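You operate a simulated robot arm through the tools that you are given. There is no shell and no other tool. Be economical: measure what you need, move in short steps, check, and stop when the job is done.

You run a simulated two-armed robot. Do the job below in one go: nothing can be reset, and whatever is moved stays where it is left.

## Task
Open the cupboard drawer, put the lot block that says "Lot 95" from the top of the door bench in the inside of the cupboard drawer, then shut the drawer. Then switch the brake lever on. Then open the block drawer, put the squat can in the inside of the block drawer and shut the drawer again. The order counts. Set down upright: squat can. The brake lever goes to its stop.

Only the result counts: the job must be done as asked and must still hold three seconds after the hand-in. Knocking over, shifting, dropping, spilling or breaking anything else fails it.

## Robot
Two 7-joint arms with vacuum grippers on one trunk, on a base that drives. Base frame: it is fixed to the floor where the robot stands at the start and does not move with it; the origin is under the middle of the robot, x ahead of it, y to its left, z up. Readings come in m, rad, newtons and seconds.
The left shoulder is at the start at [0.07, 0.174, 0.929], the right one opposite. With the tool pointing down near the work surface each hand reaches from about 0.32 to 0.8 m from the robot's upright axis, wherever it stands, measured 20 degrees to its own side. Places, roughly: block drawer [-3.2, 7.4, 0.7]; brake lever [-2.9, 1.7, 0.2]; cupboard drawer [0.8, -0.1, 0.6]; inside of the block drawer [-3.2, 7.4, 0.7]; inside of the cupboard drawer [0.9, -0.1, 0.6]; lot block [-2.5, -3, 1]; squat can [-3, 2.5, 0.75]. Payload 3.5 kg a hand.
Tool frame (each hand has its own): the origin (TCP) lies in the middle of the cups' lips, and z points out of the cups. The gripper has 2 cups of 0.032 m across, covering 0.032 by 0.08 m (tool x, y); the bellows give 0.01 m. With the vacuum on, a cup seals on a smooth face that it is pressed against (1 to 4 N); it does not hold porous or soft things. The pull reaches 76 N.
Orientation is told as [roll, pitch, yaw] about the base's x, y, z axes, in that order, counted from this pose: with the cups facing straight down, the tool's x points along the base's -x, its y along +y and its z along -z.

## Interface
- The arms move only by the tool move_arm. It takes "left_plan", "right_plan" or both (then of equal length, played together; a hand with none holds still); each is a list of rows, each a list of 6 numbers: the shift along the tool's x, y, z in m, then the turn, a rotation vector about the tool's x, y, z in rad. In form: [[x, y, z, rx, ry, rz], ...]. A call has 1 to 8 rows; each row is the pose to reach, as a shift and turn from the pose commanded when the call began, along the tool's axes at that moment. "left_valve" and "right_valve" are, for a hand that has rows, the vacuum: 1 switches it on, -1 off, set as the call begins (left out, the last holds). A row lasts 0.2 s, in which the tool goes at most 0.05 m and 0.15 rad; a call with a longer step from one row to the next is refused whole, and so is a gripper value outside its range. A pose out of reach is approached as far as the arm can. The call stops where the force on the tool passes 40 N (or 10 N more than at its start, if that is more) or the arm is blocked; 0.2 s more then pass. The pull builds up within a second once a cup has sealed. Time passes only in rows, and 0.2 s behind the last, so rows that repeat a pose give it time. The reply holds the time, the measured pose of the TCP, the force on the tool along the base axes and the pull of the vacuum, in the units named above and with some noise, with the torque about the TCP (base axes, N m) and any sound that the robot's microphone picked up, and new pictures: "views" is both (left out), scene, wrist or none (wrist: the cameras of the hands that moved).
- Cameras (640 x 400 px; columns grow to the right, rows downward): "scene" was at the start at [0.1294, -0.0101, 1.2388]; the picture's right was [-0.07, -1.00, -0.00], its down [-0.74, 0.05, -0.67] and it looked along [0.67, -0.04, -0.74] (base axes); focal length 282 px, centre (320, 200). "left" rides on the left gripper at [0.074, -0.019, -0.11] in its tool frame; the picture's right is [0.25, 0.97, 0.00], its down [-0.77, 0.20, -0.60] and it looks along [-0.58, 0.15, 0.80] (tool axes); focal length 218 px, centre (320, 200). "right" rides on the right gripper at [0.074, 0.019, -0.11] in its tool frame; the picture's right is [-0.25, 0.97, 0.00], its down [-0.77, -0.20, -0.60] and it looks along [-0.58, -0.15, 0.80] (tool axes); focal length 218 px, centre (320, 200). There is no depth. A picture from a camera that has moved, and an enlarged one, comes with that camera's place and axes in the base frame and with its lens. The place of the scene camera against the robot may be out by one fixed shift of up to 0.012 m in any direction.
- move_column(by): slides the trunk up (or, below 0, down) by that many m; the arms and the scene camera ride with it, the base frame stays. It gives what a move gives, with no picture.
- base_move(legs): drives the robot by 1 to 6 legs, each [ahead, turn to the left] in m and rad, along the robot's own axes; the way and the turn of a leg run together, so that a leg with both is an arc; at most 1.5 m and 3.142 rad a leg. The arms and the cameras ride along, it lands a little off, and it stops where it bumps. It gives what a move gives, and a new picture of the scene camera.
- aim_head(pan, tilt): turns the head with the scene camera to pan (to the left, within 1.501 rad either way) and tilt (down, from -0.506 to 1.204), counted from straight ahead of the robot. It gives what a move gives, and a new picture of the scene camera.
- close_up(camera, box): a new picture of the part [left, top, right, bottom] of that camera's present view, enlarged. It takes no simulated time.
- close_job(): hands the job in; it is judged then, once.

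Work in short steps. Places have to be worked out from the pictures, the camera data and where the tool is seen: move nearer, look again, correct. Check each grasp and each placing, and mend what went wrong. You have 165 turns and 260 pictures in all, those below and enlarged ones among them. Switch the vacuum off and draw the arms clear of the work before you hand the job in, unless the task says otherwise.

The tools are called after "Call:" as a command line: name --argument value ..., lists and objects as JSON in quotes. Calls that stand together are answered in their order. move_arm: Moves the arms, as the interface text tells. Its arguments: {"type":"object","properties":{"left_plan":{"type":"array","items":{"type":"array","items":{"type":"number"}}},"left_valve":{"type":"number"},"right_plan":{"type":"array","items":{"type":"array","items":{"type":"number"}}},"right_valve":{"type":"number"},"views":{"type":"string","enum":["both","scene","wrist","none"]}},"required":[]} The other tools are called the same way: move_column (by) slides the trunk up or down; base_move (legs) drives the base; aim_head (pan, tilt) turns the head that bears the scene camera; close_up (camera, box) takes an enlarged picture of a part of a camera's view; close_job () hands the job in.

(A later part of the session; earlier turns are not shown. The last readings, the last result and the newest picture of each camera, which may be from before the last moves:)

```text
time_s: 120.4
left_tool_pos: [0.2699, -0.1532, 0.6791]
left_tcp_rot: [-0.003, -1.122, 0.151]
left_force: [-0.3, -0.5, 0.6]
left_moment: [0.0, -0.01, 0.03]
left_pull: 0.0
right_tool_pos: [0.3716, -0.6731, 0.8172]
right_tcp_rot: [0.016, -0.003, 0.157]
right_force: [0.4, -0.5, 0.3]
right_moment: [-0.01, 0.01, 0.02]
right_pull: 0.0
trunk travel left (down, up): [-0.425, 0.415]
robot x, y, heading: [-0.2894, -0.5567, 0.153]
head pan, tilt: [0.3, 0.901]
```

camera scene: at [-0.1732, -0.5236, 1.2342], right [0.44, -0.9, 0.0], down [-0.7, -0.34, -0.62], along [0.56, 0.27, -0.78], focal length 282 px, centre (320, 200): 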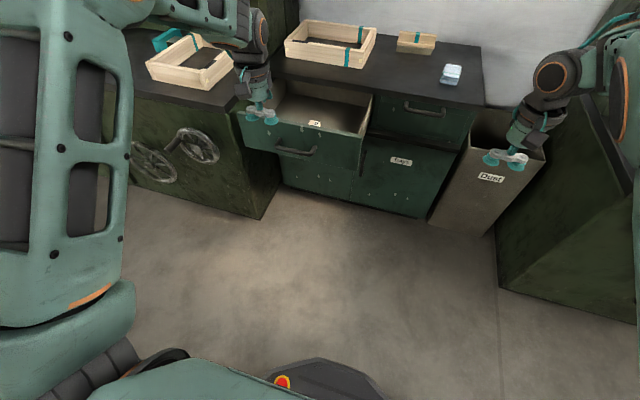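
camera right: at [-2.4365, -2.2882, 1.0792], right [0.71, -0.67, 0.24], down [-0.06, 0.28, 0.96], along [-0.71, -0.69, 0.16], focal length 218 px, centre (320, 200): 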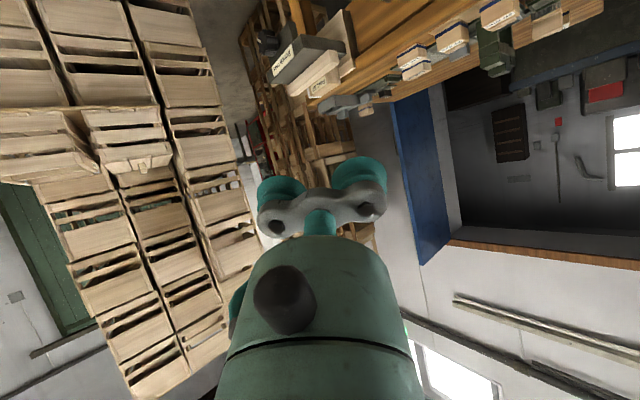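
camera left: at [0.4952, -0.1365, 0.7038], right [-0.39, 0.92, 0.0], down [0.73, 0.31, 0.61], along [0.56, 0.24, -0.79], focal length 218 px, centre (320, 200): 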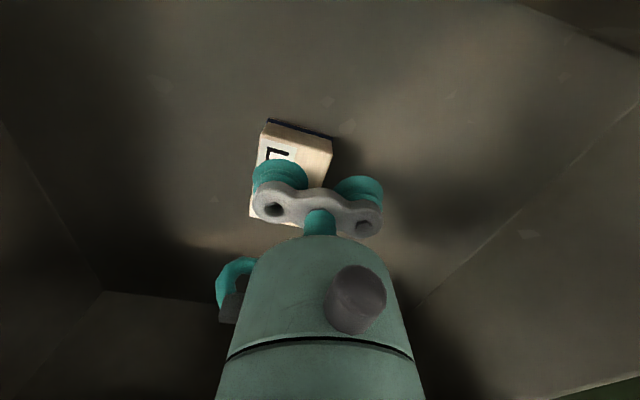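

Call:
move_arm --left_plan '[[0.013, -0.036, 0.006, 0, -0.11, 0], [0.026, -0.072, 0.013, 0, -0.22, 0], [0.039, -0.108, 0.019, 0, -0.33, 0], [0.053, -0.145, 0.026, 0, -0.44, 0]]'

```text
time_s: 121.4
left_tool_pos: [0.2936, -0.298, 0.6223]
left_tcp_rot: [-0.132, -1.562, 0.282]
left_force: [-0.2, 0.0, 0.1]
left_moment: [-0.03, 0.0, 0.02]
left_pull: 0.0
right_tool_pos: [0.3702, -0.6745, 0.8156]
right_tcp_rot: [0.016, -0.002, 0.157]
right_force: [0.2, 0.0, -0.5]
right_moment: [-0.04, 0.0, 0.01]
right_pull: 0.1
trunk travel left (down, up): [-0.425, 0.415]
robot x, y, heading: [-0.2908, -0.5612, 0.157]
head pan, tilt: [0.3, 0.901]
camera scene: at [-0.1718, -0.5239, 1.2341], right [0.44, -0.9, 0.0], down [-0.7, -0.34, -0.62], along [0.56, 0.27, -0.78], focal length 282 px, centre (320, 200)
camera left: at [0.1849, -0.3329, 0.5492], right [-0.15, 0.96, -0.25], down [-0.62, 0.11, 0.78], along [0.77, 0.27, 0.58], focal length 218 px, centre (320, 200)
```

scene: 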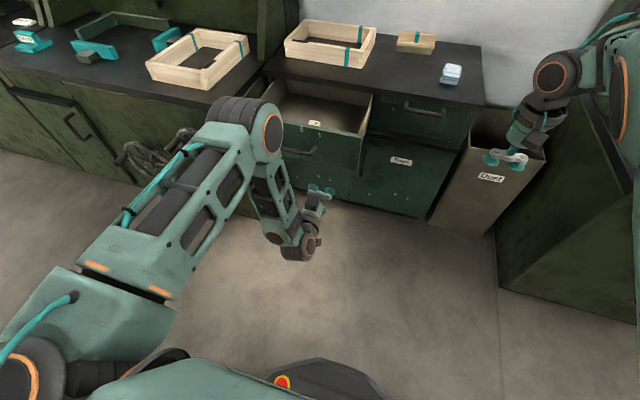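
left: 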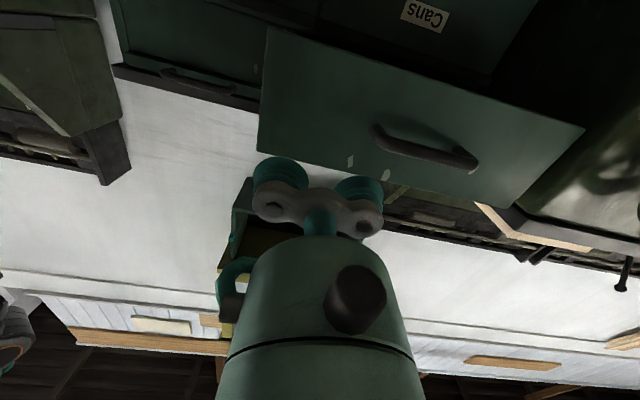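

The tool axis points at the drawer front between its right edge and the handle. I advance 0.14 m towards it.

Call:
move_arm --left_plan '[[0, 0, 0.04, 0, 0, 0], [0, 0, 0.08, 0, 0, 0], [0, 0, 0.12, 0, 0, 0], [0, 0, 0.14, 0, 0, 0]]'

```text
time_s: 122.4
left_tool_pos: [0.4307, -0.2748, 0.622]
left_tcp_rot: [-0.026, -1.561, 0.174]
left_force: [0.5, -0.6, 0.0]
left_moment: [-0.03, 0.03, 0.02]
left_pull: 0.1
right_tool_pos: [0.3691, -0.6745, 0.816]
right_tcp_rot: [0.017, -0.004, 0.154]
right_force: [1.2, -0.1, -0.2]
right_moment: [0.0, 0.02, -0.01]
right_pull: 0.0
trunk travel left (down, up): [-0.425, 0.415]
robot x, y, heading: [-0.2886, -0.5594, 0.152]
head pan, tilt: [0.3, 0.901]
camera scene: at [-0.1723, -0.5235, 1.2341], right [0.44, -0.9, 0.0], down [-0.7, -0.34, -0.62], along [0.56, 0.27, -0.78], focal length 282 px, centre (320, 200)
camera left: at [0.3235, -0.3102, 0.5485], right [-0.15, 0.96, -0.25], down [-0.62, 0.11, 0.78], along [0.77, 0.27, 0.58], focal length 218 px, centre (320, 200)
```

scene: 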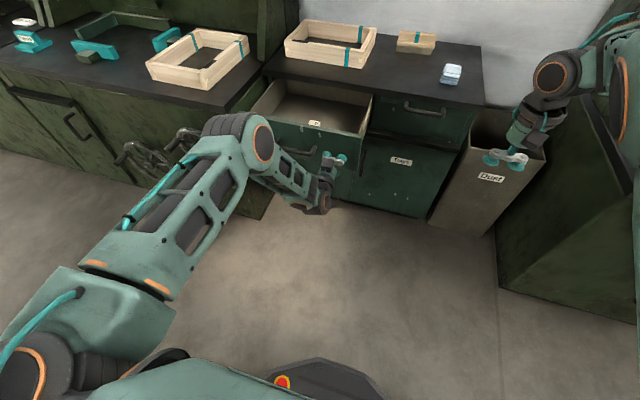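
left: 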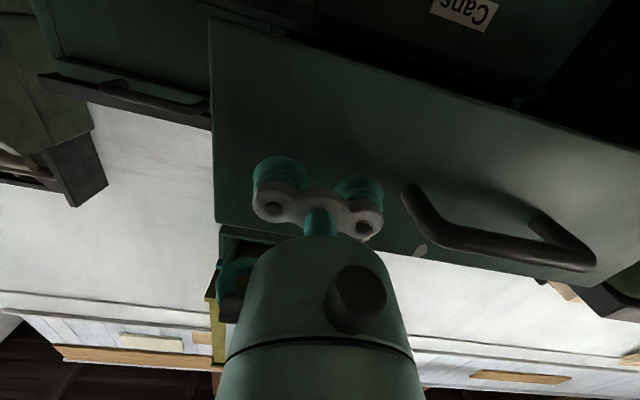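

The cups are just before the front, clear of the handle. I push with the arm first by 0.13 m.

Call:
move_arm --left_plan '[[0, 0, 0.02, 0, 0, 0], [0, 0, 0.04, 0, 0, 0], [0, 0, 0.065, 0, 0, 0], [0, 0, 0.09, 0, 0, 0], [0, 0, 0.115, 0, 0, 0], [0, 0, 0.13, 0, 0, 0], [0, 0, 0.13, 0, 0, 0]]' --views "scene"

```text
time_s: 124.0
left_tool_pos: [0.5495, -0.2563, 0.6187]
left_tcp_rot: [-0.065, -1.557, 0.213]
left_force: [-0.3, 0.5, 0.4]
left_moment: [-0.02, -0.02, 0.0]
left_pull: 0.1
left hand out of reach, approached as far as the arm can: row 6, 7
right_tool_pos: [0.3705, -0.6747, 0.8167]
right_tcp_rot: [0.016, -0.004, 0.157]
right_force: [-0.9, 0.7, 0.0]
right_moment: [-0.01, -0.02, 0.01]
right_pull: 0.2
trunk travel left (down, up): [-0.425, 0.415]
robot x, y, heading: [-0.291, -0.5581, 0.152]
head pan, tilt: [0.3, 0.901]
camera scene: at [-0.1721, -0.5235, 1.2341], right [0.44, -0.9, 0.0], down [-0.7, -0.34, -0.62], along [0.56, 0.27, -0.78], focal length 282 px, centre (320, 200)
```

scene: 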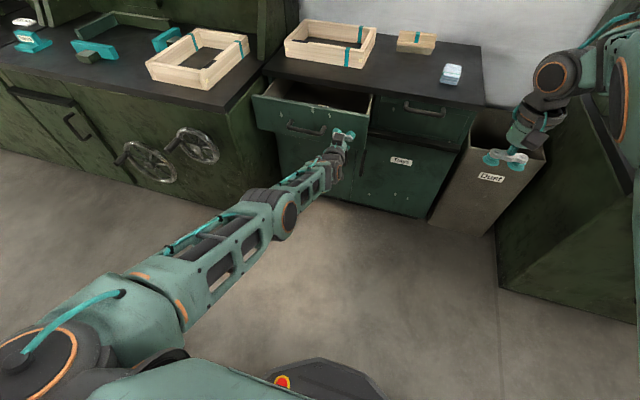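

The arm is straight now and the drawer partly closed. I drive forward 0.13 m to push the rest, nearly.

Call:
base_move --legs '[[0.13, 0]]'

```text
time_s: 125.3
left_tool_pos: [0.6786, -0.237, 0.6185]
left_tcp_rot: [-0.048, -1.559, 0.2]
left_force: [0.8, 0.4, -1.1]
left_moment: [-0.01, -0.03, -0.01]
left_pull: 0.1
right_tool_pos: [0.4989, -0.6537, 0.8158]
right_tcp_rot: [0.019, 0.0, 0.155]
right_force: [0.6, 0.0, -1.1]
right_moment: [-0.01, 0.04, 0.0]
right_pull: 0.1
trunk travel left (down, up): [-0.425, 0.415]
robot x, y, heading: [-0.1583, -0.5414, 0.151]
head pan, tilt: [0.3, 0.901]
camera scene: at [-0.0427, -0.5036, 1.2339], right [0.44, -0.9, 0.0], down [-0.71, -0.34, -0.62], along [0.56, 0.27, -0.78], focal length 282 px, centre (320, 200)
```

scene: 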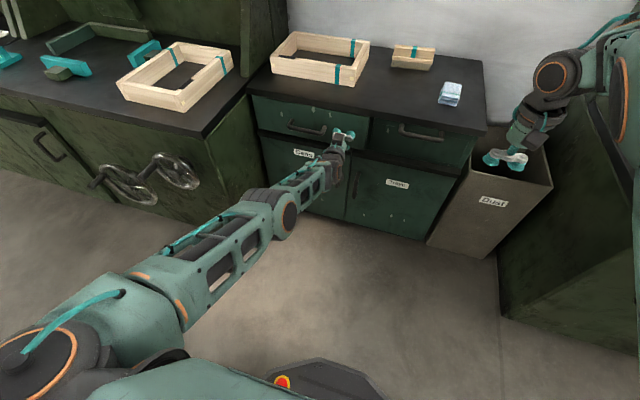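

Almost shut. I push another 0.03 m.

Call:
base_move --legs '[[0.035, 0]]'

Call:
close_up --camera "scene" --box '[230, 60, 500, 230]'

```text
time_s: 126.2
left_tool_pos: [0.71, -0.2305, 0.62]
left_tcp_rot: [-0.356, -1.566, 0.505]
left_force: [-10.4, -2.0, 3.7]
left_moment: [0.0, 0.12, 0.0]
left_pull: 0.0
right_tool_pos: [0.5303, -0.6476, 0.8171]
right_tcp_rot: [0.019, -0.003, 0.158]
right_force: [-0.5, -0.6, 0.9]
right_moment: [-0.02, 0.02, 0.02]
right_pull: 0.0
trunk travel left (down, up): [-0.425, 0.415]
robot x, y, heading: [-0.1311, -0.5324, 0.155]
head pan, tilt: [0.3, 0.901]
stopped in leg 1: the force on the tool passed its limit (the readings are from after the stop); the commanded pose is now the measured one
camera scene: at [-0.0132, -0.4989, 1.2343], right [0.44, -0.9, 0.0], down [-0.7, -0.34, -0.62], along [0.56, 0.27, -0.78], focal length 282 px, centre (320, 200)
```

scene: 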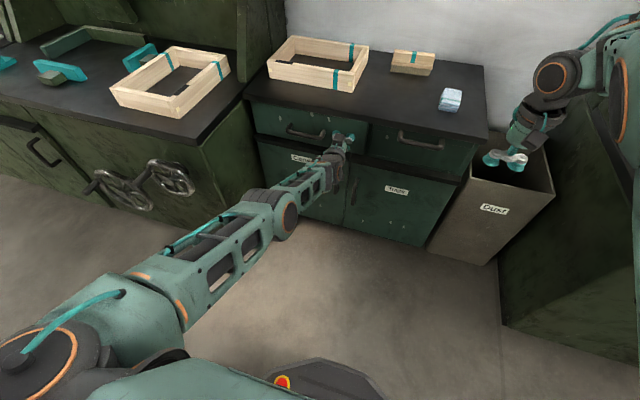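

```text
2.35 times, centred on (365, 145) of scene
camera zoom: at [-0.0132, -0.4989, 1.2343], right [0.44, -0.9, 0.0], down [-0.7, -0.34, -0.62], along [0.56, 0.27, -0.78], focal length 663 px, centre (214, 329)
```

zoom: 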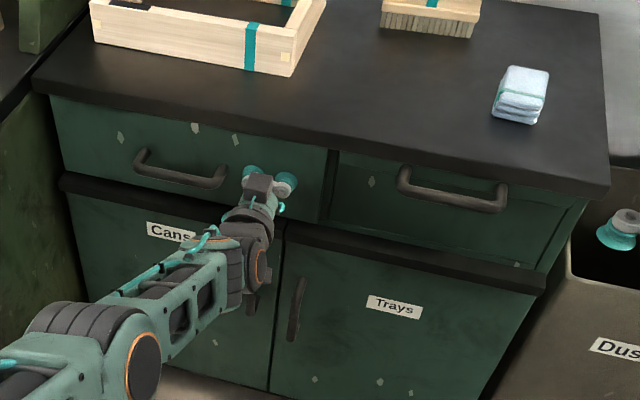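

The drawer is fully shut (front pressed at its stop). I back off and fold the left arm back the way it came.

Call:
base_move --legs '[[-0.3, 0]]'

Call:
move_arm --left_plan '[[0, 0, -0.04, 0, 0, 0], [0, 0, -0.08, 0, 0, 0], [0, 0, -0.12, 0, 0, 0], [0, 0, -0.16, 0, 0, 0], [0, 0.02, -0.2, 0, 0, 0], [0, 0.05, -0.24, 0, 0, 0]]' --views "scene"

```text
time_s: 128.3
left_tool_pos: [0.4153, -0.275, 0.6196]
left_tcp_rot: [-0.303, -1.566, 0.454]
left_force: [0.0, 0.4, -1.0]
left_moment: [-0.01, -0.02, 0.03]
left_pull: 0.0
right_tool_pos: [0.2369, -0.6936, 0.8161]
right_tcp_rot: [0.017, -0.002, 0.158]
right_force: [0.5, -0.5, -0.1]
right_moment: [-0.02, -0.06, 0.01]
right_pull: 0.0
trunk travel left (down, up): [-0.425, 0.415]
robot x, y, heading: [-0.4242, -0.5848, 0.155]
head pan, tilt: [0.3, 0.901]
camera scene: at [-0.306, -0.5445, 1.2342], right [0.44, -0.9, 0.0], down [-0.7, -0.35, -0.62], along [0.56, 0.27, -0.78], focal length 282 px, centre (320, 200)
```

scene: 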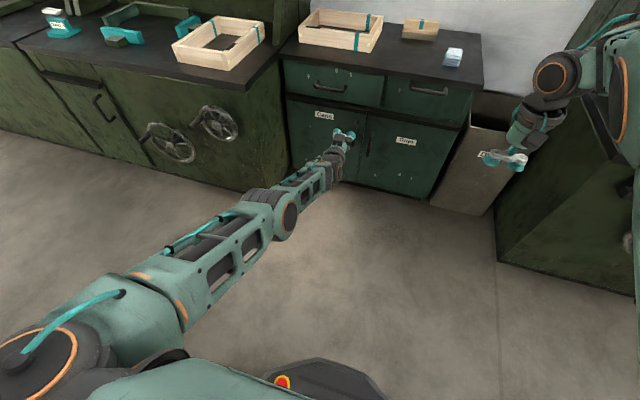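

```text
time_s: 129.7
left_tool_pos: [0.171, -0.2609, 0.6203]
left_tcp_rot: [-0.365, -1.566, 0.517]
left_force: [-0.5, 0.6, -0.2]
left_moment: [0.0, 0.02, -0.03]
left_pull: 0.0
right_tool_pos: [0.2372, -0.6931, 0.8168]
right_tcp_rot: [0.017, -0.001, 0.159]
right_force: [-0.1, 0.3, 0.2]
right_moment: [0.04, 0.01, 0.01]
right_pull: 0.0
trunk travel left (down, up): [-0.425, 0.415]
robot x, y, heading: [-0.4259, -0.5777, 0.157]
head pan, tilt: [0.3, 0.901]
camera scene: at [-0.3054, -0.5442, 1.2342], right [0.44, -0.9, 0.0], down [-0.7, -0.35, -0.62], along [0.56, 0.27, -0.78], focal length 282 px, centre (320, 200)
```

scene: 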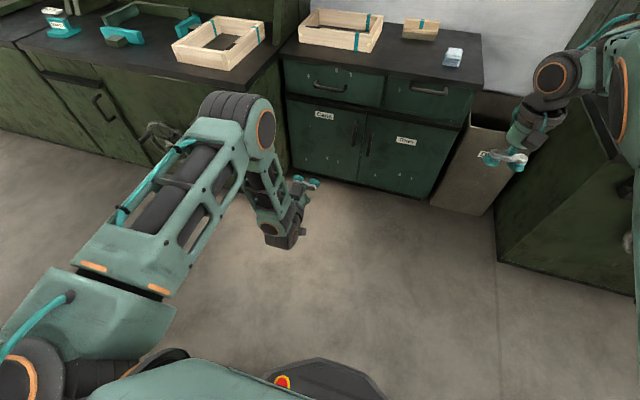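

The drawer is visibly flush. I turn the left tool down again while rising.

Call:
move_arm --left_plan '[[-0.02, 0.01, 0, 0, 0.14, 0], [-0.04, 0.02, 0, 0, 0.28, 0], [-0.06, 0.03, 0, 0, 0.42, 0], [-0.08, 0.04, 0, 0, 0.56, 0], [-0.1, 0.05, 0, 0, 0.7, 0], [-0.12, 0.06, 0, 0, 0.84, 0], [-0.14, 0.07, 0, 0, 0.98, 0], [-0.16, 0.08, 0, 0, 1.12, 0]]' --views "none"

Call:
move_arm --left_plan '[[0, 0, 0, 0, 0.14, 0], [0, 0, -0.01, 0, 0.28, 0], [0, 0, -0.02, 0, 0.4, 0], [0, 0, -0.03, 0, 0.44, 0]]' --views "none"

Call:
aim_head --pan 1.2 --tilt 0.4

```text
time_s: 131.5
left_tool_pos: [0.1614, -0.1828, 0.7815]
left_tcp_rot: [-0.002, -0.444, 0.152]
left_force: [-0.2, -0.6, -0.3]
left_moment: [-0.01, 0.02, -0.02]
left_pull: 0.2
right_tool_pos: [0.2379, -0.6933, 0.8161]
right_tcp_rot: [0.017, 0.0, 0.158]
right_force: [0.4, 0.0, -0.6]
right_moment: [0.01, -0.02, 0.02]
right_pull: 0.0
trunk travel left (down, up): [-0.425, 0.415]
robot x, y, heading: [-0.4254, -0.5819, 0.15]
head pan, tilt: [0.3, 0.901]
```

```text
time_s: 132.5
left_tool_pos: [0.1475, -0.1849, 0.808]
left_tcp_rot: [-0.002, -0.003, 0.152]
left_force: [0.4, -0.5, 0.5]
left_moment: [0.04, 0.01, 0.02]
left_pull: 0.1
right_tool_pos: [0.2368, -0.6936, 0.816]
right_tcp_rot: [0.017, -0.003, 0.159]
right_force: [0.1, 0.4, 0.2]
right_moment: [-0.01, 0.0, -0.02]
right_pull: 0.0
trunk travel left (down, up): [-0.425, 0.415]
robot x, y, heading: [-0.4219, -0.5857, 0.154]
head pan, tilt: [0.3, 0.901]
```

```text
time_s: 133.7
left_tool_pos: [0.1477, -0.1843, 0.8083]
left_tcp_rot: [-0.002, -0.006, 0.149]
left_force: [0.4, 0.0, -0.7]
left_moment: [0.01, 0.02, 0.01]
left_pull: 0.1
right_tool_pos: [0.2375, -0.6931, 0.8161]
right_tcp_rot: [0.017, -0.001, 0.157]
right_force: [0.3, 0.5, 0.8]
right_moment: [0.01, -0.02, 0.01]
right_pull: 0.1
trunk travel left (down, up): [-0.425, 0.415]
robot x, y, heading: [-0.4209, -0.5834, 0.154]
head pan, tilt: [1.201, 0.4]
camera scene: at [-0.3531, -0.4872, 1.2771], right [0.98, -0.21, 0.0], down [-0.08, -0.38, -0.92], along [0.2, 0.9, -0.39], focal length 282 px, centre (320, 200)
```

scene: 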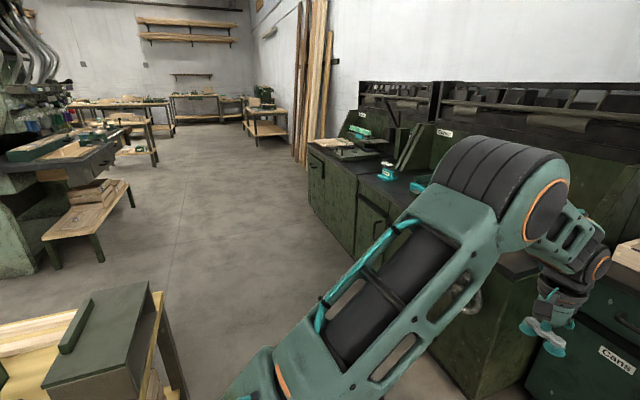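

Between the table (x < -0.65) and the benches (x > 0.3) there is a 1 m aisle. I drive forward a little, turn left and go along it.

Call:
base_move --legs '[[0.3, 0], [0, 1.47], [0.6, 0]]'

Call:
aim_head --pan 0.3 --tilt 0.5

```text
time_s: 142.4
left_tool_pos: [-0.5145, 0.6754, 0.8069]
left_tcp_rot: [-0.001, -0.004, 1.639]
left_force: [0.3, -0.3, 0.0]
left_moment: [-0.02, 0.01, 0.01]
left_pull: 0.0
right_tool_pos: [-0.0016, 0.7221, 0.8147]
right_tcp_rot: [0.016, 0.001, 1.649]
right_force: [0.1, -0.1, 0.2]
right_moment: [0.01, 0.01, 0.02]
right_pull: 0.2
trunk travel left (down, up): [-0.425, 0.415]
robot x, y, heading: [-0.1678, 0.0703, 1.647]
head pan, tilt: [1.201, 0.4]
camera scene: at [-0.2594, 0.1449, 1.2771], right [0.29, 0.96, 0.0], down [0.37, -0.11, -0.92], along [-0.88, 0.27, -0.39], focal length 282 px, centre (320, 200)
```

scene: 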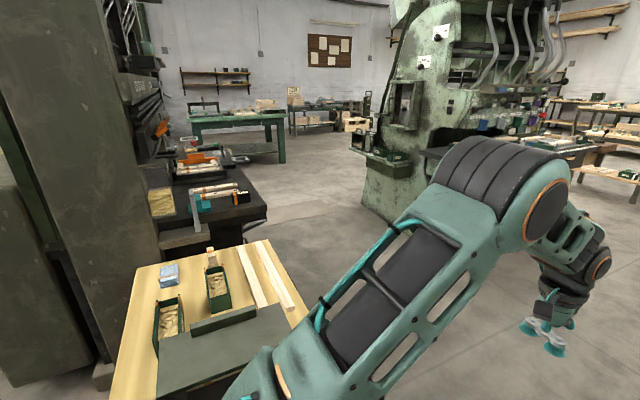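

```text
time_s: 143.6
left_tool_pos: [-0.5154, 0.6735, 0.8073]
left_tcp_rot: [-0.002, -0.005, 1.639]
left_force: [-0.3, 0.0, 0.4]
left_moment: [-0.02, -0.04, 0.02]
left_pull: 0.0
right_tool_pos: [-0.0012, 0.7222, 0.8161]
right_tcp_rot: [0.019, -0.001, 1.647]
right_force: [-1.0, 0.9, 0.1]
right_moment: [-0.02, 0.02, -0.02]
right_pull: 0.0
trunk travel left (down, up): [-0.425, 0.415]
robot x, y, heading: [-0.165, 0.0682, 1.644]
head pan, tilt: [0.3, 0.499]
camera scene: at [-0.2041, 0.202, 1.268], right [0.93, 0.37, 0.0], down [0.18, -0.45, -0.88], along [-0.32, 0.82, -0.48], focal length 282 px, centre (320, 200)
```

scene: 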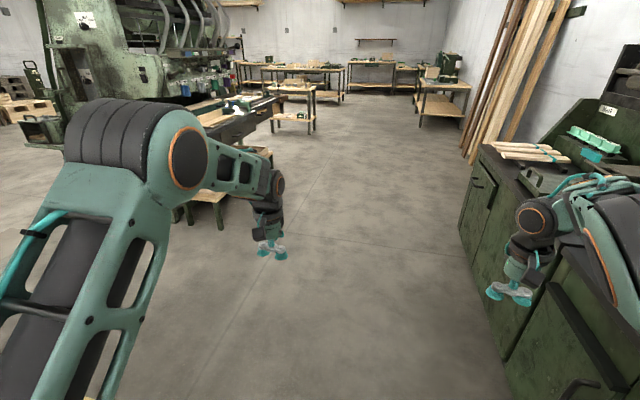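

The big machine with hoses should carry the brake lever, low near [-2.9, 1.7, 0.2]. I aim at it and enlarge.

Call:
aim_head --pan 1.0 --tilt 0.3

Call:
close_up --camera "scene" --box '[220, 80, 460, 230]'

```text
time_s: 144.6
left_tool_pos: [-0.5152, 0.673, 0.8069]
left_tcp_rot: [-0.003, -0.005, 1.638]
left_force: [-0.1, 0.6, 0.7]
left_moment: [0.01, 0.02, 0.0]
left_pull: 0.0
right_tool_pos: [-0.0021, 0.7212, 0.815]
right_tcp_rot: [0.018, -0.001, 1.648]
right_force: [-0.5, 0.3, 1.2]
right_moment: [-0.02, -0.01, 0.0]
right_pull: 0.1
trunk travel left (down, up): [-0.425, 0.415]
robot x, y, heading: [-0.1675, 0.0753, 1.646]
head pan, tilt: [1.0, 0.3]
camera scene: at [-0.2527, 0.162, 1.2864], right [0.48, 0.88, 0.0], down [0.26, -0.14, -0.96], along [-0.84, 0.46, -0.3], focal length 282 px, centre (320, 200)
```

scene: 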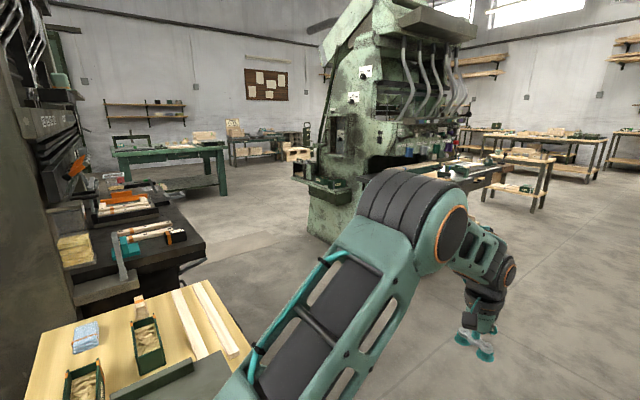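

```text
2.67 times, centred on (340, 155) of scene
camera zoom: at [-0.2527, 0.162, 1.2864], right [0.48, 0.88, 0.0], down [0.26, -0.14, -0.96], along [-0.84, 0.46, -0.3], focal length 752 px, centre (267, 320)
```

zoom: 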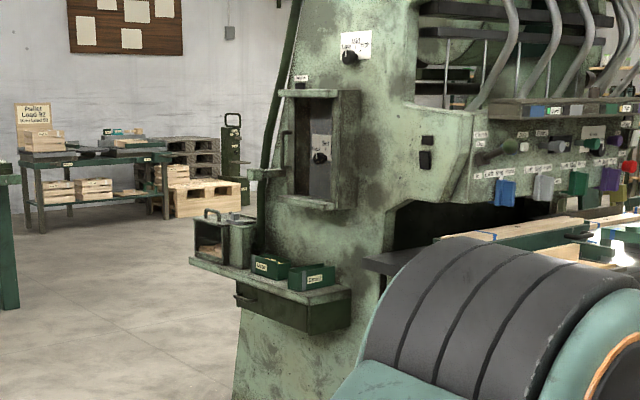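

I drive 0.9 m up the aisle and look left at the machine.

Call:
base_move --legs '[[0.9, 0], [0, 0.9]]'

Call:
aim_head --pan 0.15 --tilt 0.45

```text
time_s: 151.7
left_tool_pos: [-0.9222, 1.0551, 0.8067]
left_tcp_rot: [-0.002, -0.003, 2.546]
left_force: [-0.8, 0.0, -0.2]
left_moment: [0.05, 0.0, -0.01]
left_pull: 0.0
right_tool_pos: [-0.6421, 1.4899, 0.8164]
right_tcp_rot: [0.017, -0.003, 2.553]
right_force: [-0.2, 0.6, -0.2]
right_moment: [-0.02, 0.02, 0.01]
right_pull: 0.1
trunk travel left (down, up): [-0.425, 0.415]
robot x, y, heading: [-0.2371, 0.9602, 2.554]
head pan, tilt: [1.0, 0.3]
camera scene: at [-0.3612, 0.9438, 1.2864], right [-0.4, 0.92, 0.0], down [0.27, 0.12, -0.96], along [-0.88, -0.38, -0.3], focal length 282 px, centre (320, 200)
```

scene: 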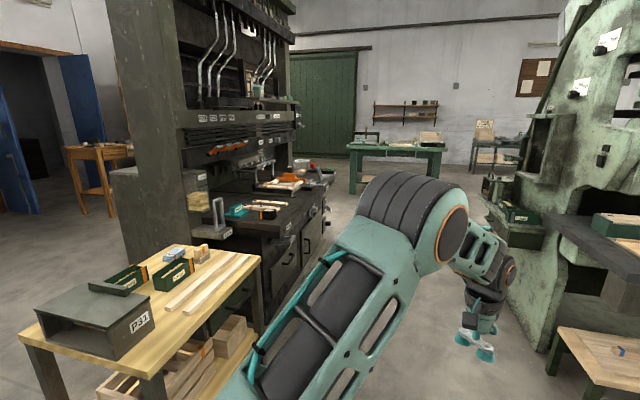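

```text
time_s: 152.8
left_tool_pos: [-0.9219, 1.0557, 0.8081]
left_tcp_rot: [-0.001, -0.004, 2.545]
left_force: [-0.5, 0.4, -0.4]
left_moment: [-0.01, 0.01, -0.03]
left_pull: 0.0
right_tool_pos: [-0.6428, 1.4897, 0.8162]
right_tcp_rot: [0.016, 0.002, 2.554]
right_force: [0.3, -0.2, -0.1]
right_moment: [0.0, -0.01, -0.05]
right_pull: 0.1
trunk travel left (down, up): [-0.425, 0.415]
robot x, y, heading: [-0.2356, 0.9603, 2.553]
head pan, tilt: [0.15, 0.45]
camera scene: at [-0.3586, 1.0205, 1.2725], right [0.43, 0.91, 0.0], down [0.39, -0.18, -0.9], along [-0.81, 0.38, -0.44], focal length 282 px, centre (320, 200)
```

scene: 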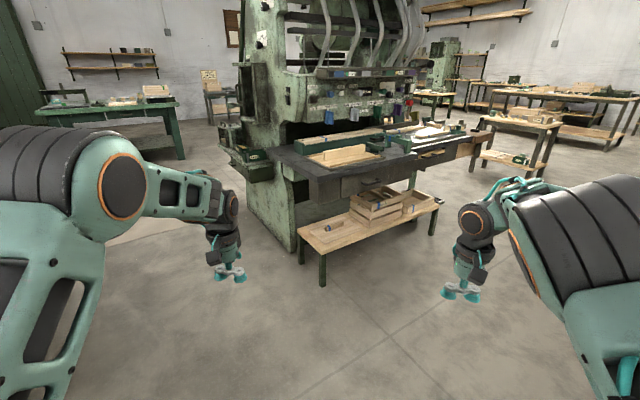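

No lever on this side; machine's side is at y ≈ 1.55, its back near x ≈ -2.9, so lever and can are likely at the back. I drive west through the gap between the machines.

Call:
base_move --legs '[[0, 0.6], [1.2, 0], [0, 0.15], [0.5, 0]]'

Call:
aim_head --pan -0.5 --tilt 0.45

```text
time_s: 163.8
left_tool_pos: [-2.5094, 0.4835, 0.8068]
left_tcp_rot: [-0.001, -0.003, -2.997]
left_force: [-1.1, 0.3, -0.9]
left_moment: [0.01, 0.0, 0.0]
left_pull: 0.0
right_tool_pos: [-2.5965, 0.9931, 0.8149]
right_tcp_rot: [0.017, -0.001, -2.987]
right_force: [0.0, -1.0, -0.1]
right_moment: [-0.02, -0.01, 0.02]
right_pull: 0.1
trunk travel left (down, up): [-0.425, 0.415]
robot x, y, heading: [-1.9332, 0.8751, -2.989]
head pan, tilt: [0.15, 0.45]
camera scene: at [-2.0726, 0.8363, 1.2724], right [-0.3, 0.95, 0.0], down [0.42, 0.13, -0.9], along [-0.86, -0.27, -0.44], focal length 282 px, centre (320, 200)
```

scene: 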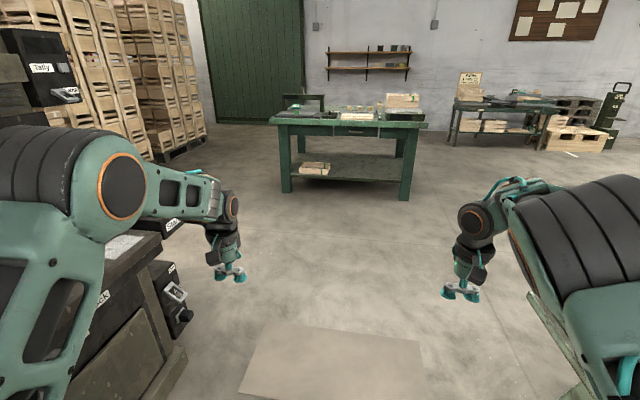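

```text
time_s: 164.8
left_tool_pos: [-2.5089, 0.483, 0.8066]
left_tcp_rot: [0.0, -0.005, -2.996]
left_force: [0.0, -1.5, 0.2]
left_moment: [-0.01, 0.02, 0.04]
left_pull: 0.0
right_tool_pos: [-2.596, 0.9917, 0.8165]
right_tcp_rot: [0.017, -0.002, -2.99]
right_force: [0.5, 0.5, 0.6]
right_moment: [-0.02, -0.01, 0.01]
right_pull: 0.0
trunk travel left (down, up): [-0.425, 0.415]
robot x, y, heading: [-1.9351, 0.8754, -2.987]
head pan, tilt: [-0.499, 0.45]
camera scene: at [-2.0707, 0.8949, 1.2724], right [0.34, 0.94, 0.0], down [0.41, -0.15, -0.9], along [-0.85, 0.31, -0.44], focal length 282 px, centre (320, 200)
```

scene: 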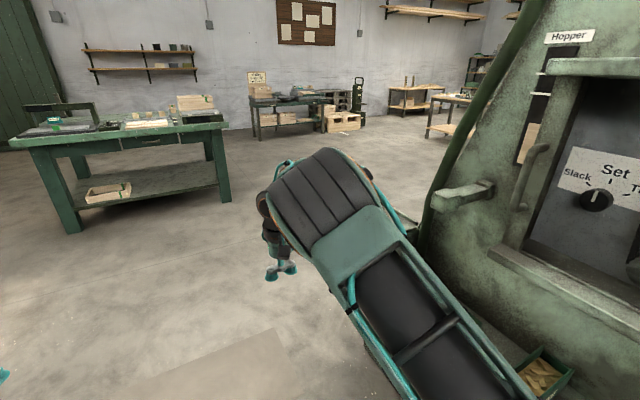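

I continue west past the machine's corner, then turn right to see its back.

Call:
base_move --legs '[[1.5, 0], [0.2, 0], [0, -1.5]]'

Call:
aim_head --pan -0.3 --tilt 0.6

```text
time_s: 177.1
left_tool_pos: [-4.0616, 1.1479, 0.8063]
left_tcp_rot: [-0.001, -0.003, 1.797]
left_force: [-0.1, -0.9, 0.2]
left_moment: [-0.04, 0.01, -0.03]
left_pull: 0.1
right_tool_pos: [-3.5621, 1.2751, 0.8161]
right_tcp_rot: [0.017, 0.0, 1.804]
right_force: [0.2, 0.7, 0.5]
right_moment: [-0.01, 0.0, 0.0]
right_pull: 0.1
trunk travel left (down, up): [-0.425, 0.415]
robot x, y, heading: [-3.6259, 0.6102, 1.8]
head pan, tilt: [-0.499, 0.45]
camera scene: at [-3.6111, 0.7403, 1.2724], right [0.96, -0.26, 0.0], down [-0.12, -0.42, -0.9], along [0.24, 0.87, -0.44], focal length 282 px, centre (320, 200)
```

scene: 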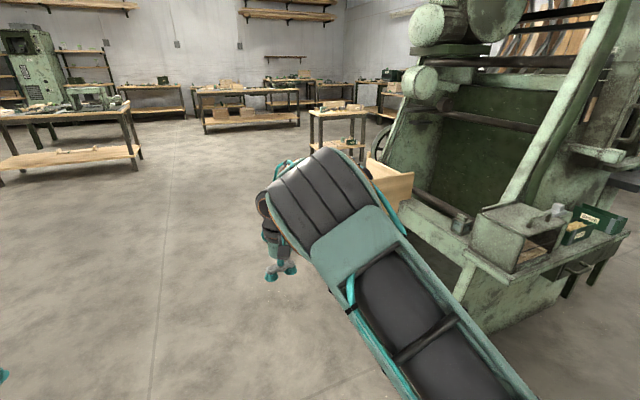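

```text
time_s: 177.9
left_tool_pos: [-4.062, 1.1469, 0.8075]
left_tcp_rot: [0.0, -0.003, 1.796]
left_force: [-0.1, 0.0, -0.2]
left_moment: [0.02, -0.02, 0.02]
left_pull: 0.0
right_tool_pos: [-3.5617, 1.2745, 0.8154]
right_tcp_rot: [0.018, -0.002, 1.803]
right_force: [-0.2, -1.0, -0.1]
right_moment: [0.02, -0.01, 0.01]
right_pull: 0.0
trunk travel left (down, up): [-0.425, 0.415]
robot x, y, heading: [-3.627, 0.6043, 1.803]
head pan, tilt: [-0.3, 0.6]
camera scene: at [-3.6295, 0.7397, 1.2589], right [1.0, -0.07, 0.0], down [-0.04, -0.56, -0.83], along [0.06, 0.82, -0.56], focal length 282 px, centre (320, 200)
```

scene: 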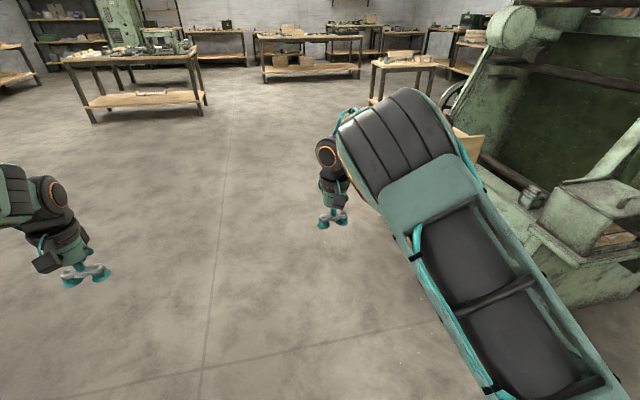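

The machine's back comes into view, my own arm hides part of it. I drive north-west along it and turn to face its back from some distance.

Call:
base_move --legs '[[0, 0.1], [1.3, 0], [0, -1.85]]'

Call:
aim_head --pan 0 --tilt 0.6

```text
time_s: 189.3
left_tool_pos: [-3.4326, 2.1723, 0.8086]
left_tcp_rot: [0.0, -0.003, 0.046]
left_force: [0.6, -0.4, 1.0]
left_moment: [-0.02, 0.04, -0.04]
left_pull: 0.0
right_tool_pos: [-3.3966, 1.6577, 0.8154]
right_tcp_rot: [0.017, 0.0, 0.054]
right_force: [0.8, 0.5, 0.3]
right_moment: [0.01, 0.01, 0.0]
right_pull: 0.1
trunk travel left (down, up): [-0.425, 0.415]
robot x, y, heading: [-4.0402, 1.8434, 0.05]
head pan, tilt: [-0.3, 0.6]
camera scene: at [-3.9049, 1.8143, 1.2589], right [-0.25, -0.97, 0.0], down [-0.55, 0.14, -0.82], along [0.8, -0.2, -0.57], focal length 282 px, centre (320, 200)
```

scene: 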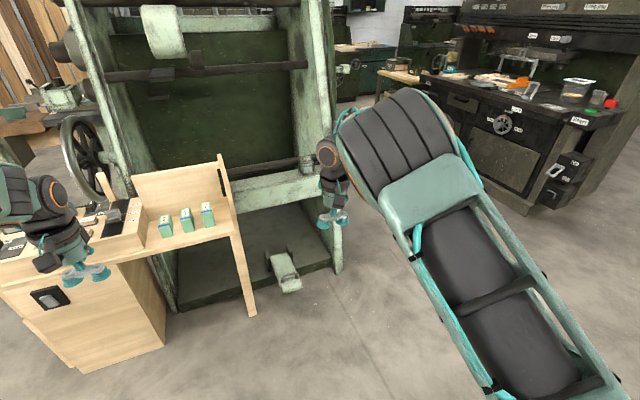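

```text
time_s: 190.1
left_tool_pos: [-3.4312, 2.1713, 0.8068]
left_tcp_rot: [-0.002, -0.005, 0.045]
left_force: [-0.6, -0.2, -0.1]
left_moment: [0.03, 0.0, -0.02]
left_pull: 0.0
right_tool_pos: [-3.3963, 1.6568, 0.8151]
right_tcp_rot: [0.017, -0.001, 0.051]
right_force: [-0.7, -0.8, 0.2]
right_moment: [0.04, -0.01, 0.03]
right_pull: 0.0
trunk travel left (down, up): [-0.425, 0.415]
robot x, y, heading: [-4.0413, 1.8475, 0.05]
head pan, tilt: [0.0, 0.6]
camera scene: at [-3.9023, 1.8408, 1.2589], right [0.05, -1.0, 0.0], down [-0.56, -0.03, -0.82], along [0.82, 0.04, -0.57], focal length 282 px, centre (320, 200)
```

scene: 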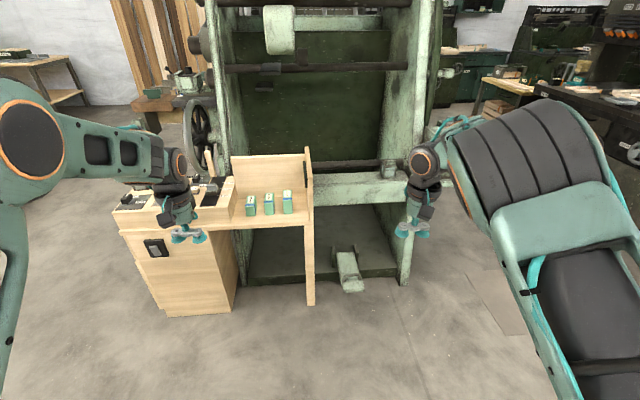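

The pale pedal near px (348, 270) must be the brake lever, and the small desk beside it may hold the squat can. I enlarge both.

Call:
close_up --camera "scene" --box '[290, 200, 420, 300]'

Call:
close_up --camera "scene" --box '[100, 130, 340, 290]'

```text
4.00 times, centred on (355, 250) of scene
camera zoom: at [-3.9023, 1.8408, 1.2589], right [0.05, -1.0, 0.0], down [-0.56, -0.03, -0.82], along [0.82, 0.04, -0.57], focal length 1127 px, centre (180, 0)
```

zoom: 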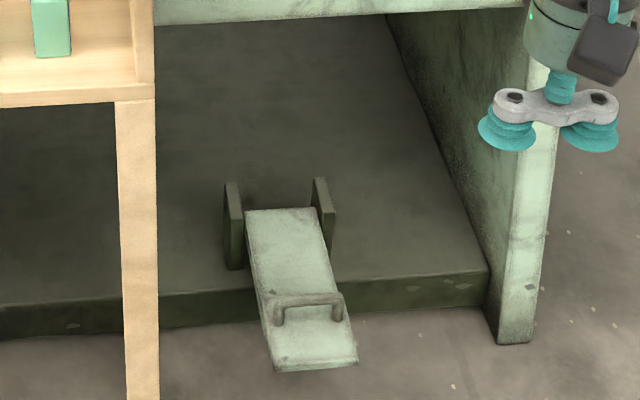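

```text
2.50 times, centred on (220, 210) of scene
camera zoom: at [-3.9023, 1.8408, 1.2589], right [0.05, -1.0, 0.0], down [-0.56, -0.03, -0.82], along [0.82, 0.04, -0.57], focal length 705 px, centre (570, 175)
```

zoom: 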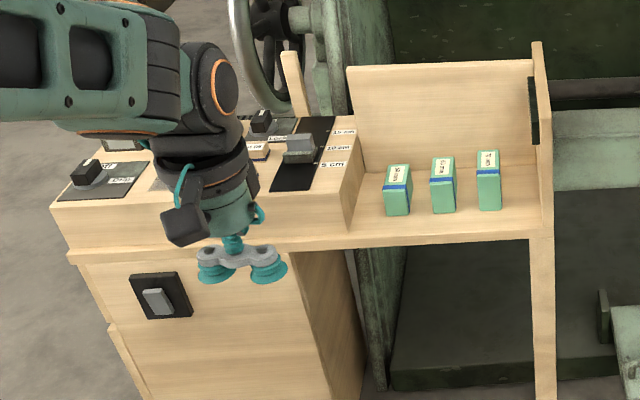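

The treadle between two brackets, hinge at the back, is at [-2.95, 1.75, 0.2] as told: the brake lever. I look at it from the right wrist camera for a second view.

Call:
move_arm --right_plan '[[0, 0, 0, 0, 0, 0]]' --views "wrist"

Call:
close_up --camera "right" --box '[200, 0, 520, 200]'

```text
time_s: 190.5
left_tool_pos: [-3.4327, 2.1711, 0.8062]
left_tcp_rot: [-0.001, -0.003, 0.047]
left_force: [-0.2, 0.0, 1.1]
left_moment: [0.0, -0.01, -0.03]
left_pull: 0.0
right_tool_pos: [-3.3964, 1.6571, 0.815]
right_tcp_rot: [0.018, 0.001, 0.053]
right_force: [-0.6, 0.5, 0.8]
right_moment: [0.01, -0.01, -0.04]
right_pull: 0.1
trunk travel left (down, up): [-0.425, 0.415]
robot x, y, heading: [-4.0407, 1.8416, 0.053]
head pan, tilt: [0.0, 0.6]
camera right: at [-3.4698, 1.6718, 0.9266], right [0.2, 0.98, 0.02], down [0.78, -0.17, 0.6], along [0.59, -0.11, -0.8], focal length 218 px, centre (320, 200)
```

right: 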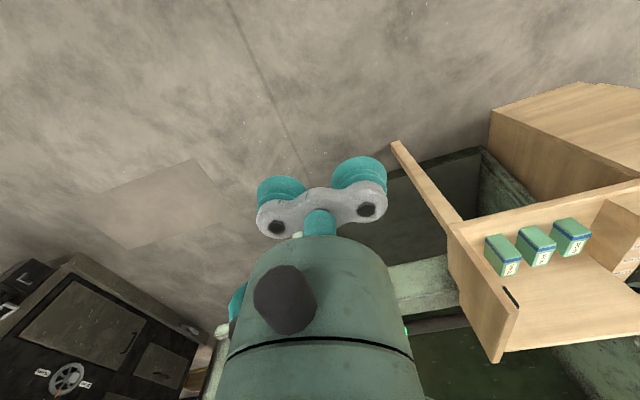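

```text
2.00 times, centred on (360, 100) of right
camera zoom: at [-3.4698, 1.6718, 0.9266], right [0.2, 0.98, 0.02], down [0.78, -0.17, 0.6], along [0.59, -0.11, -0.8], focal length 436 px, centre (240, 400)
```

zoom: 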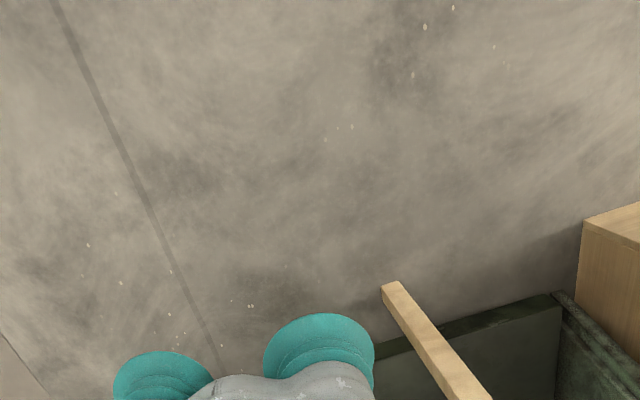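

I go to about [-3.8, 1.5] facing the machine, so that the left arm can reach the treadle without touching the desk.

Call:
base_move --legs '[[0, -1.01], [0.42, 0], [0, 0.98]]'

Call:
aim_head --pan 0.25 --tilt 0.85

Call:
close_up --camera "scene" --box '[200, 60, 440, 210]'

```text
time_s: 198.2
left_tool_pos: [-3.1838, 1.8153, 0.8068]
left_tcp_rot: [-0.002, -0.004, 0.018]
left_force: [0.3, 0.5, 0.3]
left_moment: [0.0, 0.03, 0.0]
left_pull: 0.1
right_tool_pos: [-3.1604, 1.2994, 0.8161]
right_tcp_rot: [0.017, -0.003, 0.027]
right_force: [0.1, 0.4, 0.3]
right_moment: [-0.02, 0.0, 0.03]
right_pull: 0.0
trunk travel left (down, up): [-0.425, 0.415]
robot x, y, heading: [-3.8004, 1.4983, 0.02]
head pan, tilt: [0.0, 0.6]
camera scene: at [-3.6622, 1.4969, 1.2589], right [0.02, -1.0, 0.0], down [-0.56, -0.01, -0.82], along [0.82, 0.02, -0.57], focal length 282 px, centre (320, 200)
```

scene: 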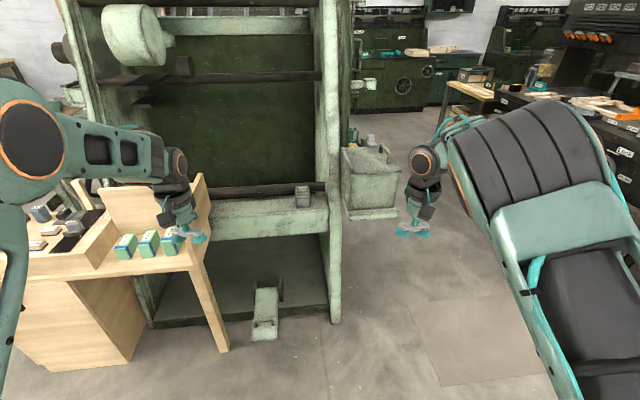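

```text
time_s: 198.9
left_tool_pos: [-3.1837, 1.8144, 0.8073]
left_tcp_rot: [-0.001, -0.004, 0.018]
left_force: [0.3, -0.9, -0.6]
left_moment: [-0.02, -0.01, 0.05]
left_pull: 0.1
right_tool_pos: [-3.1605, 1.3002, 0.816]
right_tcp_rot: [0.017, -0.003, 0.025]
right_force: [-0.5, 0.4, -0.2]
right_moment: [-0.01, -0.02, -0.03]
right_pull: 0.0
trunk travel left (down, up): [-0.425, 0.415]
robot x, y, heading: [-3.8026, 1.4968, 0.022]
head pan, tilt: [0.25, 0.85]
camera scene: at [-3.6751, 1.5154, 1.2381], right [0.27, -0.96, 0.0], down [-0.72, -0.2, -0.66], along [0.64, 0.18, -0.75], focal length 282 px, centre (320, 200)
```

scene: 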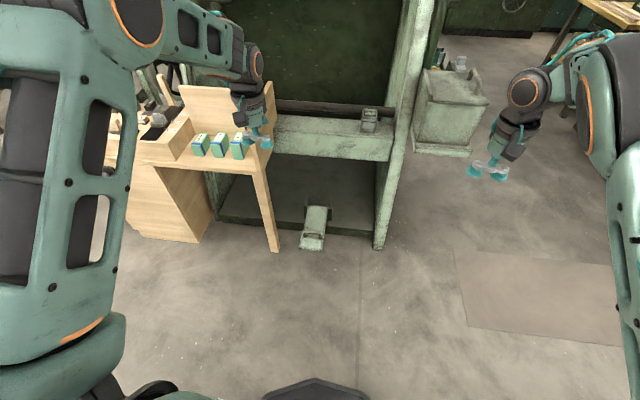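

```text
2.67 times, centred on (320, 135) of scene
camera zoom: at [-3.6751, 1.5154, 1.2381], right [0.27, -0.96, 0.0], down [-0.72, -0.2, -0.66], along [0.64, 0.18, -0.75], focal length 752 px, centre (320, 373)
```

zoom: 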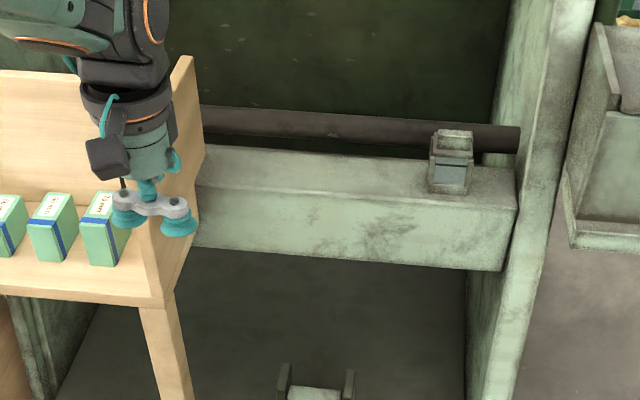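

Call:
close_up --camera "scene" --box '[272, 190, 362, 260]'

Call:
move_arm --left_plan '[[0.02, 0, 0, 0, 0, 0], [0.06, 0, 0, 0, 0, 0]]' --views "wrist"

```text
5.71 times, centred on (317, 225) of scene
camera zoom: at [-3.6751, 1.5154, 1.2381], right [0.27, -0.96, 0.0], down [-0.72, -0.2, -0.66], along [0.64, 0.18, -0.75], focal length 1610 px, centre (337, 57)
```

zoom: 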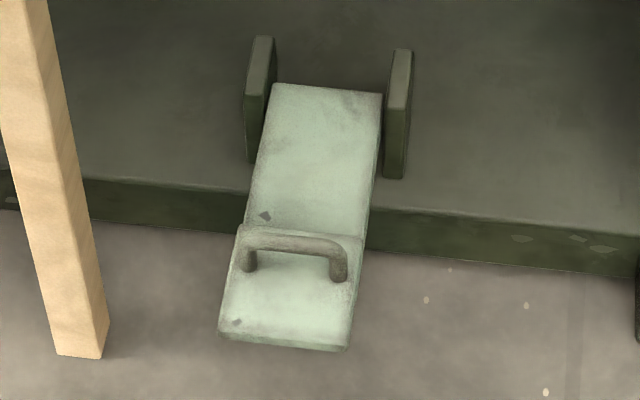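

```text
time_s: 199.5
left_tool_pos: [-3.2443, 1.8135, 0.8086]
left_tcp_rot: [-0.001, -0.005, 0.018]
left_force: [-0.5, 0.4, 0.0]
left_moment: [0.02, 0.0, 0.02]
left_pull: 0.0
right_tool_pos: [-3.1614, 1.2988, 0.8161]
right_tcp_rot: [0.018, -0.002, 0.026]
right_force: [-0.2, 0.3, -0.3]
right_moment: [0.0, 0.0, 0.0]
right_pull: 0.0
trunk travel left (down, up): [-0.425, 0.415]
robot x, y, heading: [-3.802, 1.4984, 0.024]
head pan, tilt: [0.25, 0.85]
camera left: at [-3.3184, 1.7922, 0.9187], right [-0.27, 0.96, 0.0], down [0.76, 0.22, 0.61], along [0.59, 0.16, -0.79], focal length 218 px, centre (320, 200)
```

left: 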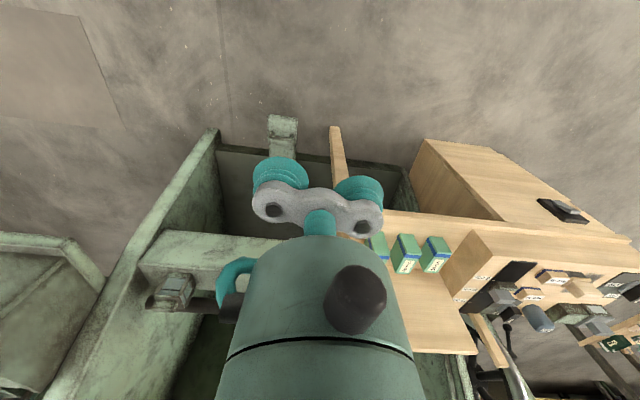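

Triangulated: treadle's near end at about [-3.03, 1.735, 0.13], hinge end near x = -2.75, z = 0.10; the handle stands at x ≈ -2.97. I lower the trunk, come 0.12 m closer and look with the wrist camera.

Call:
move_column --by -0.42

Call:
base_move --legs '[[0.12, 0]]'

Call:
move_arm --left_plan '[[0, -0.03, 0, 0, 0, 0], [0, -0.06, 0.03, 0, 0, 0], [0, -0.085, 0.06, 0, 0, 0]]' --views "both"

```text
refused: -0.42 is not a number from -0.4 to 0.4
```

```text
time_s: 200.8
left_tool_pos: [-3.1213, 1.8167, 0.8075]
left_tcp_rot: [-0.002, -0.003, 0.021]
left_force: [0.6, -0.1, -1.0]
left_moment: [0.01, 0.02, 0.01]
left_pull: 0.0
right_tool_pos: [-3.0389, 1.303, 0.8153]
right_tcp_rot: [0.018, -0.001, 0.028]
right_force: [0.7, 0.8, 0.8]
right_moment: [-0.01, 0.0, -0.02]
right_pull: 0.0
trunk travel left (down, up): [-0.425, 0.415]
robot x, y, heading: [-3.6824, 1.5029, 0.026]
head pan, tilt: [0.25, 0.85]
camera scene: at [-3.5531, 1.5186, 1.2379], right [0.27, -0.96, 0.0], down [-0.72, -0.2, -0.66], along [0.63, 0.18, -0.75], focal length 282 px, centre (320, 200)
```

scene: 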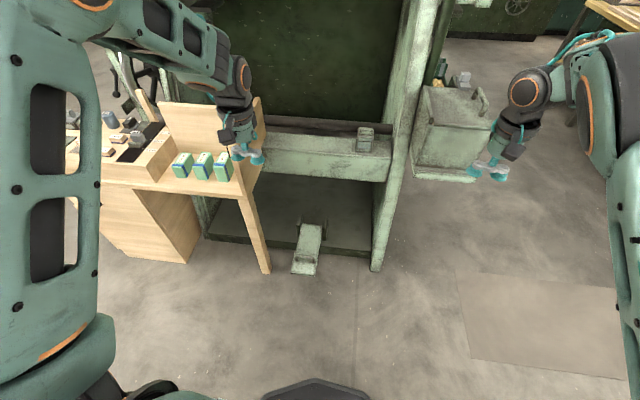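

```text
time_s: 201.6
left_tool_pos: [-3.1207, 1.7322, 0.7474]
left_tcp_rot: [-0.001, -0.003, 0.019]
left_force: [-0.2, 0.1, -0.3]
left_moment: [0.01, 0.03, -0.01]
left_pull: 0.1
right_tool_pos: [-3.0402, 1.3019, 0.8154]
right_tcp_rot: [0.016, -0.001, 0.028]
right_force: [0.5, -0.4, 0.1]
right_moment: [0.0, 0.01, -0.03]
right_pull: 0.1
trunk travel left (down, up): [-0.425, 0.415]
robot x, y, heading: [-3.6846, 1.5001, 0.023]
head pan, tilt: [0.25, 0.85]
camera scene: at [-3.5541, 1.5179, 1.238], right [0.27, -0.96, 0.0], down [-0.72, -0.2, -0.66], along [0.63, 0.18, -0.75], focal length 282 px, centre (320, 200)
camera left: at [-3.194, 1.7108, 0.8581], right [-0.27, 0.96, 0.0], down [0.76, 0.22, 0.61], along [0.58, 0.16, -0.79], focal length 218 px, centre (320, 200)
```

scene: 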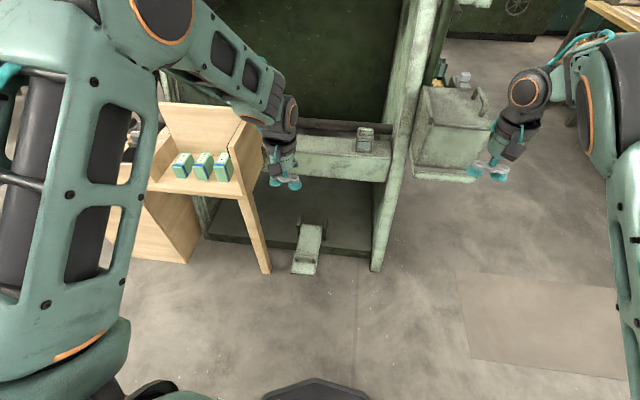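
left: 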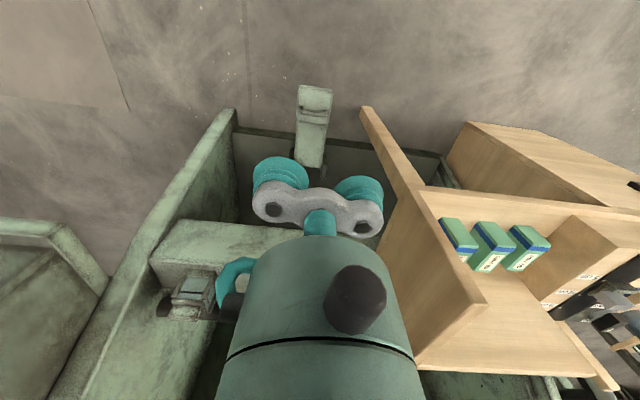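

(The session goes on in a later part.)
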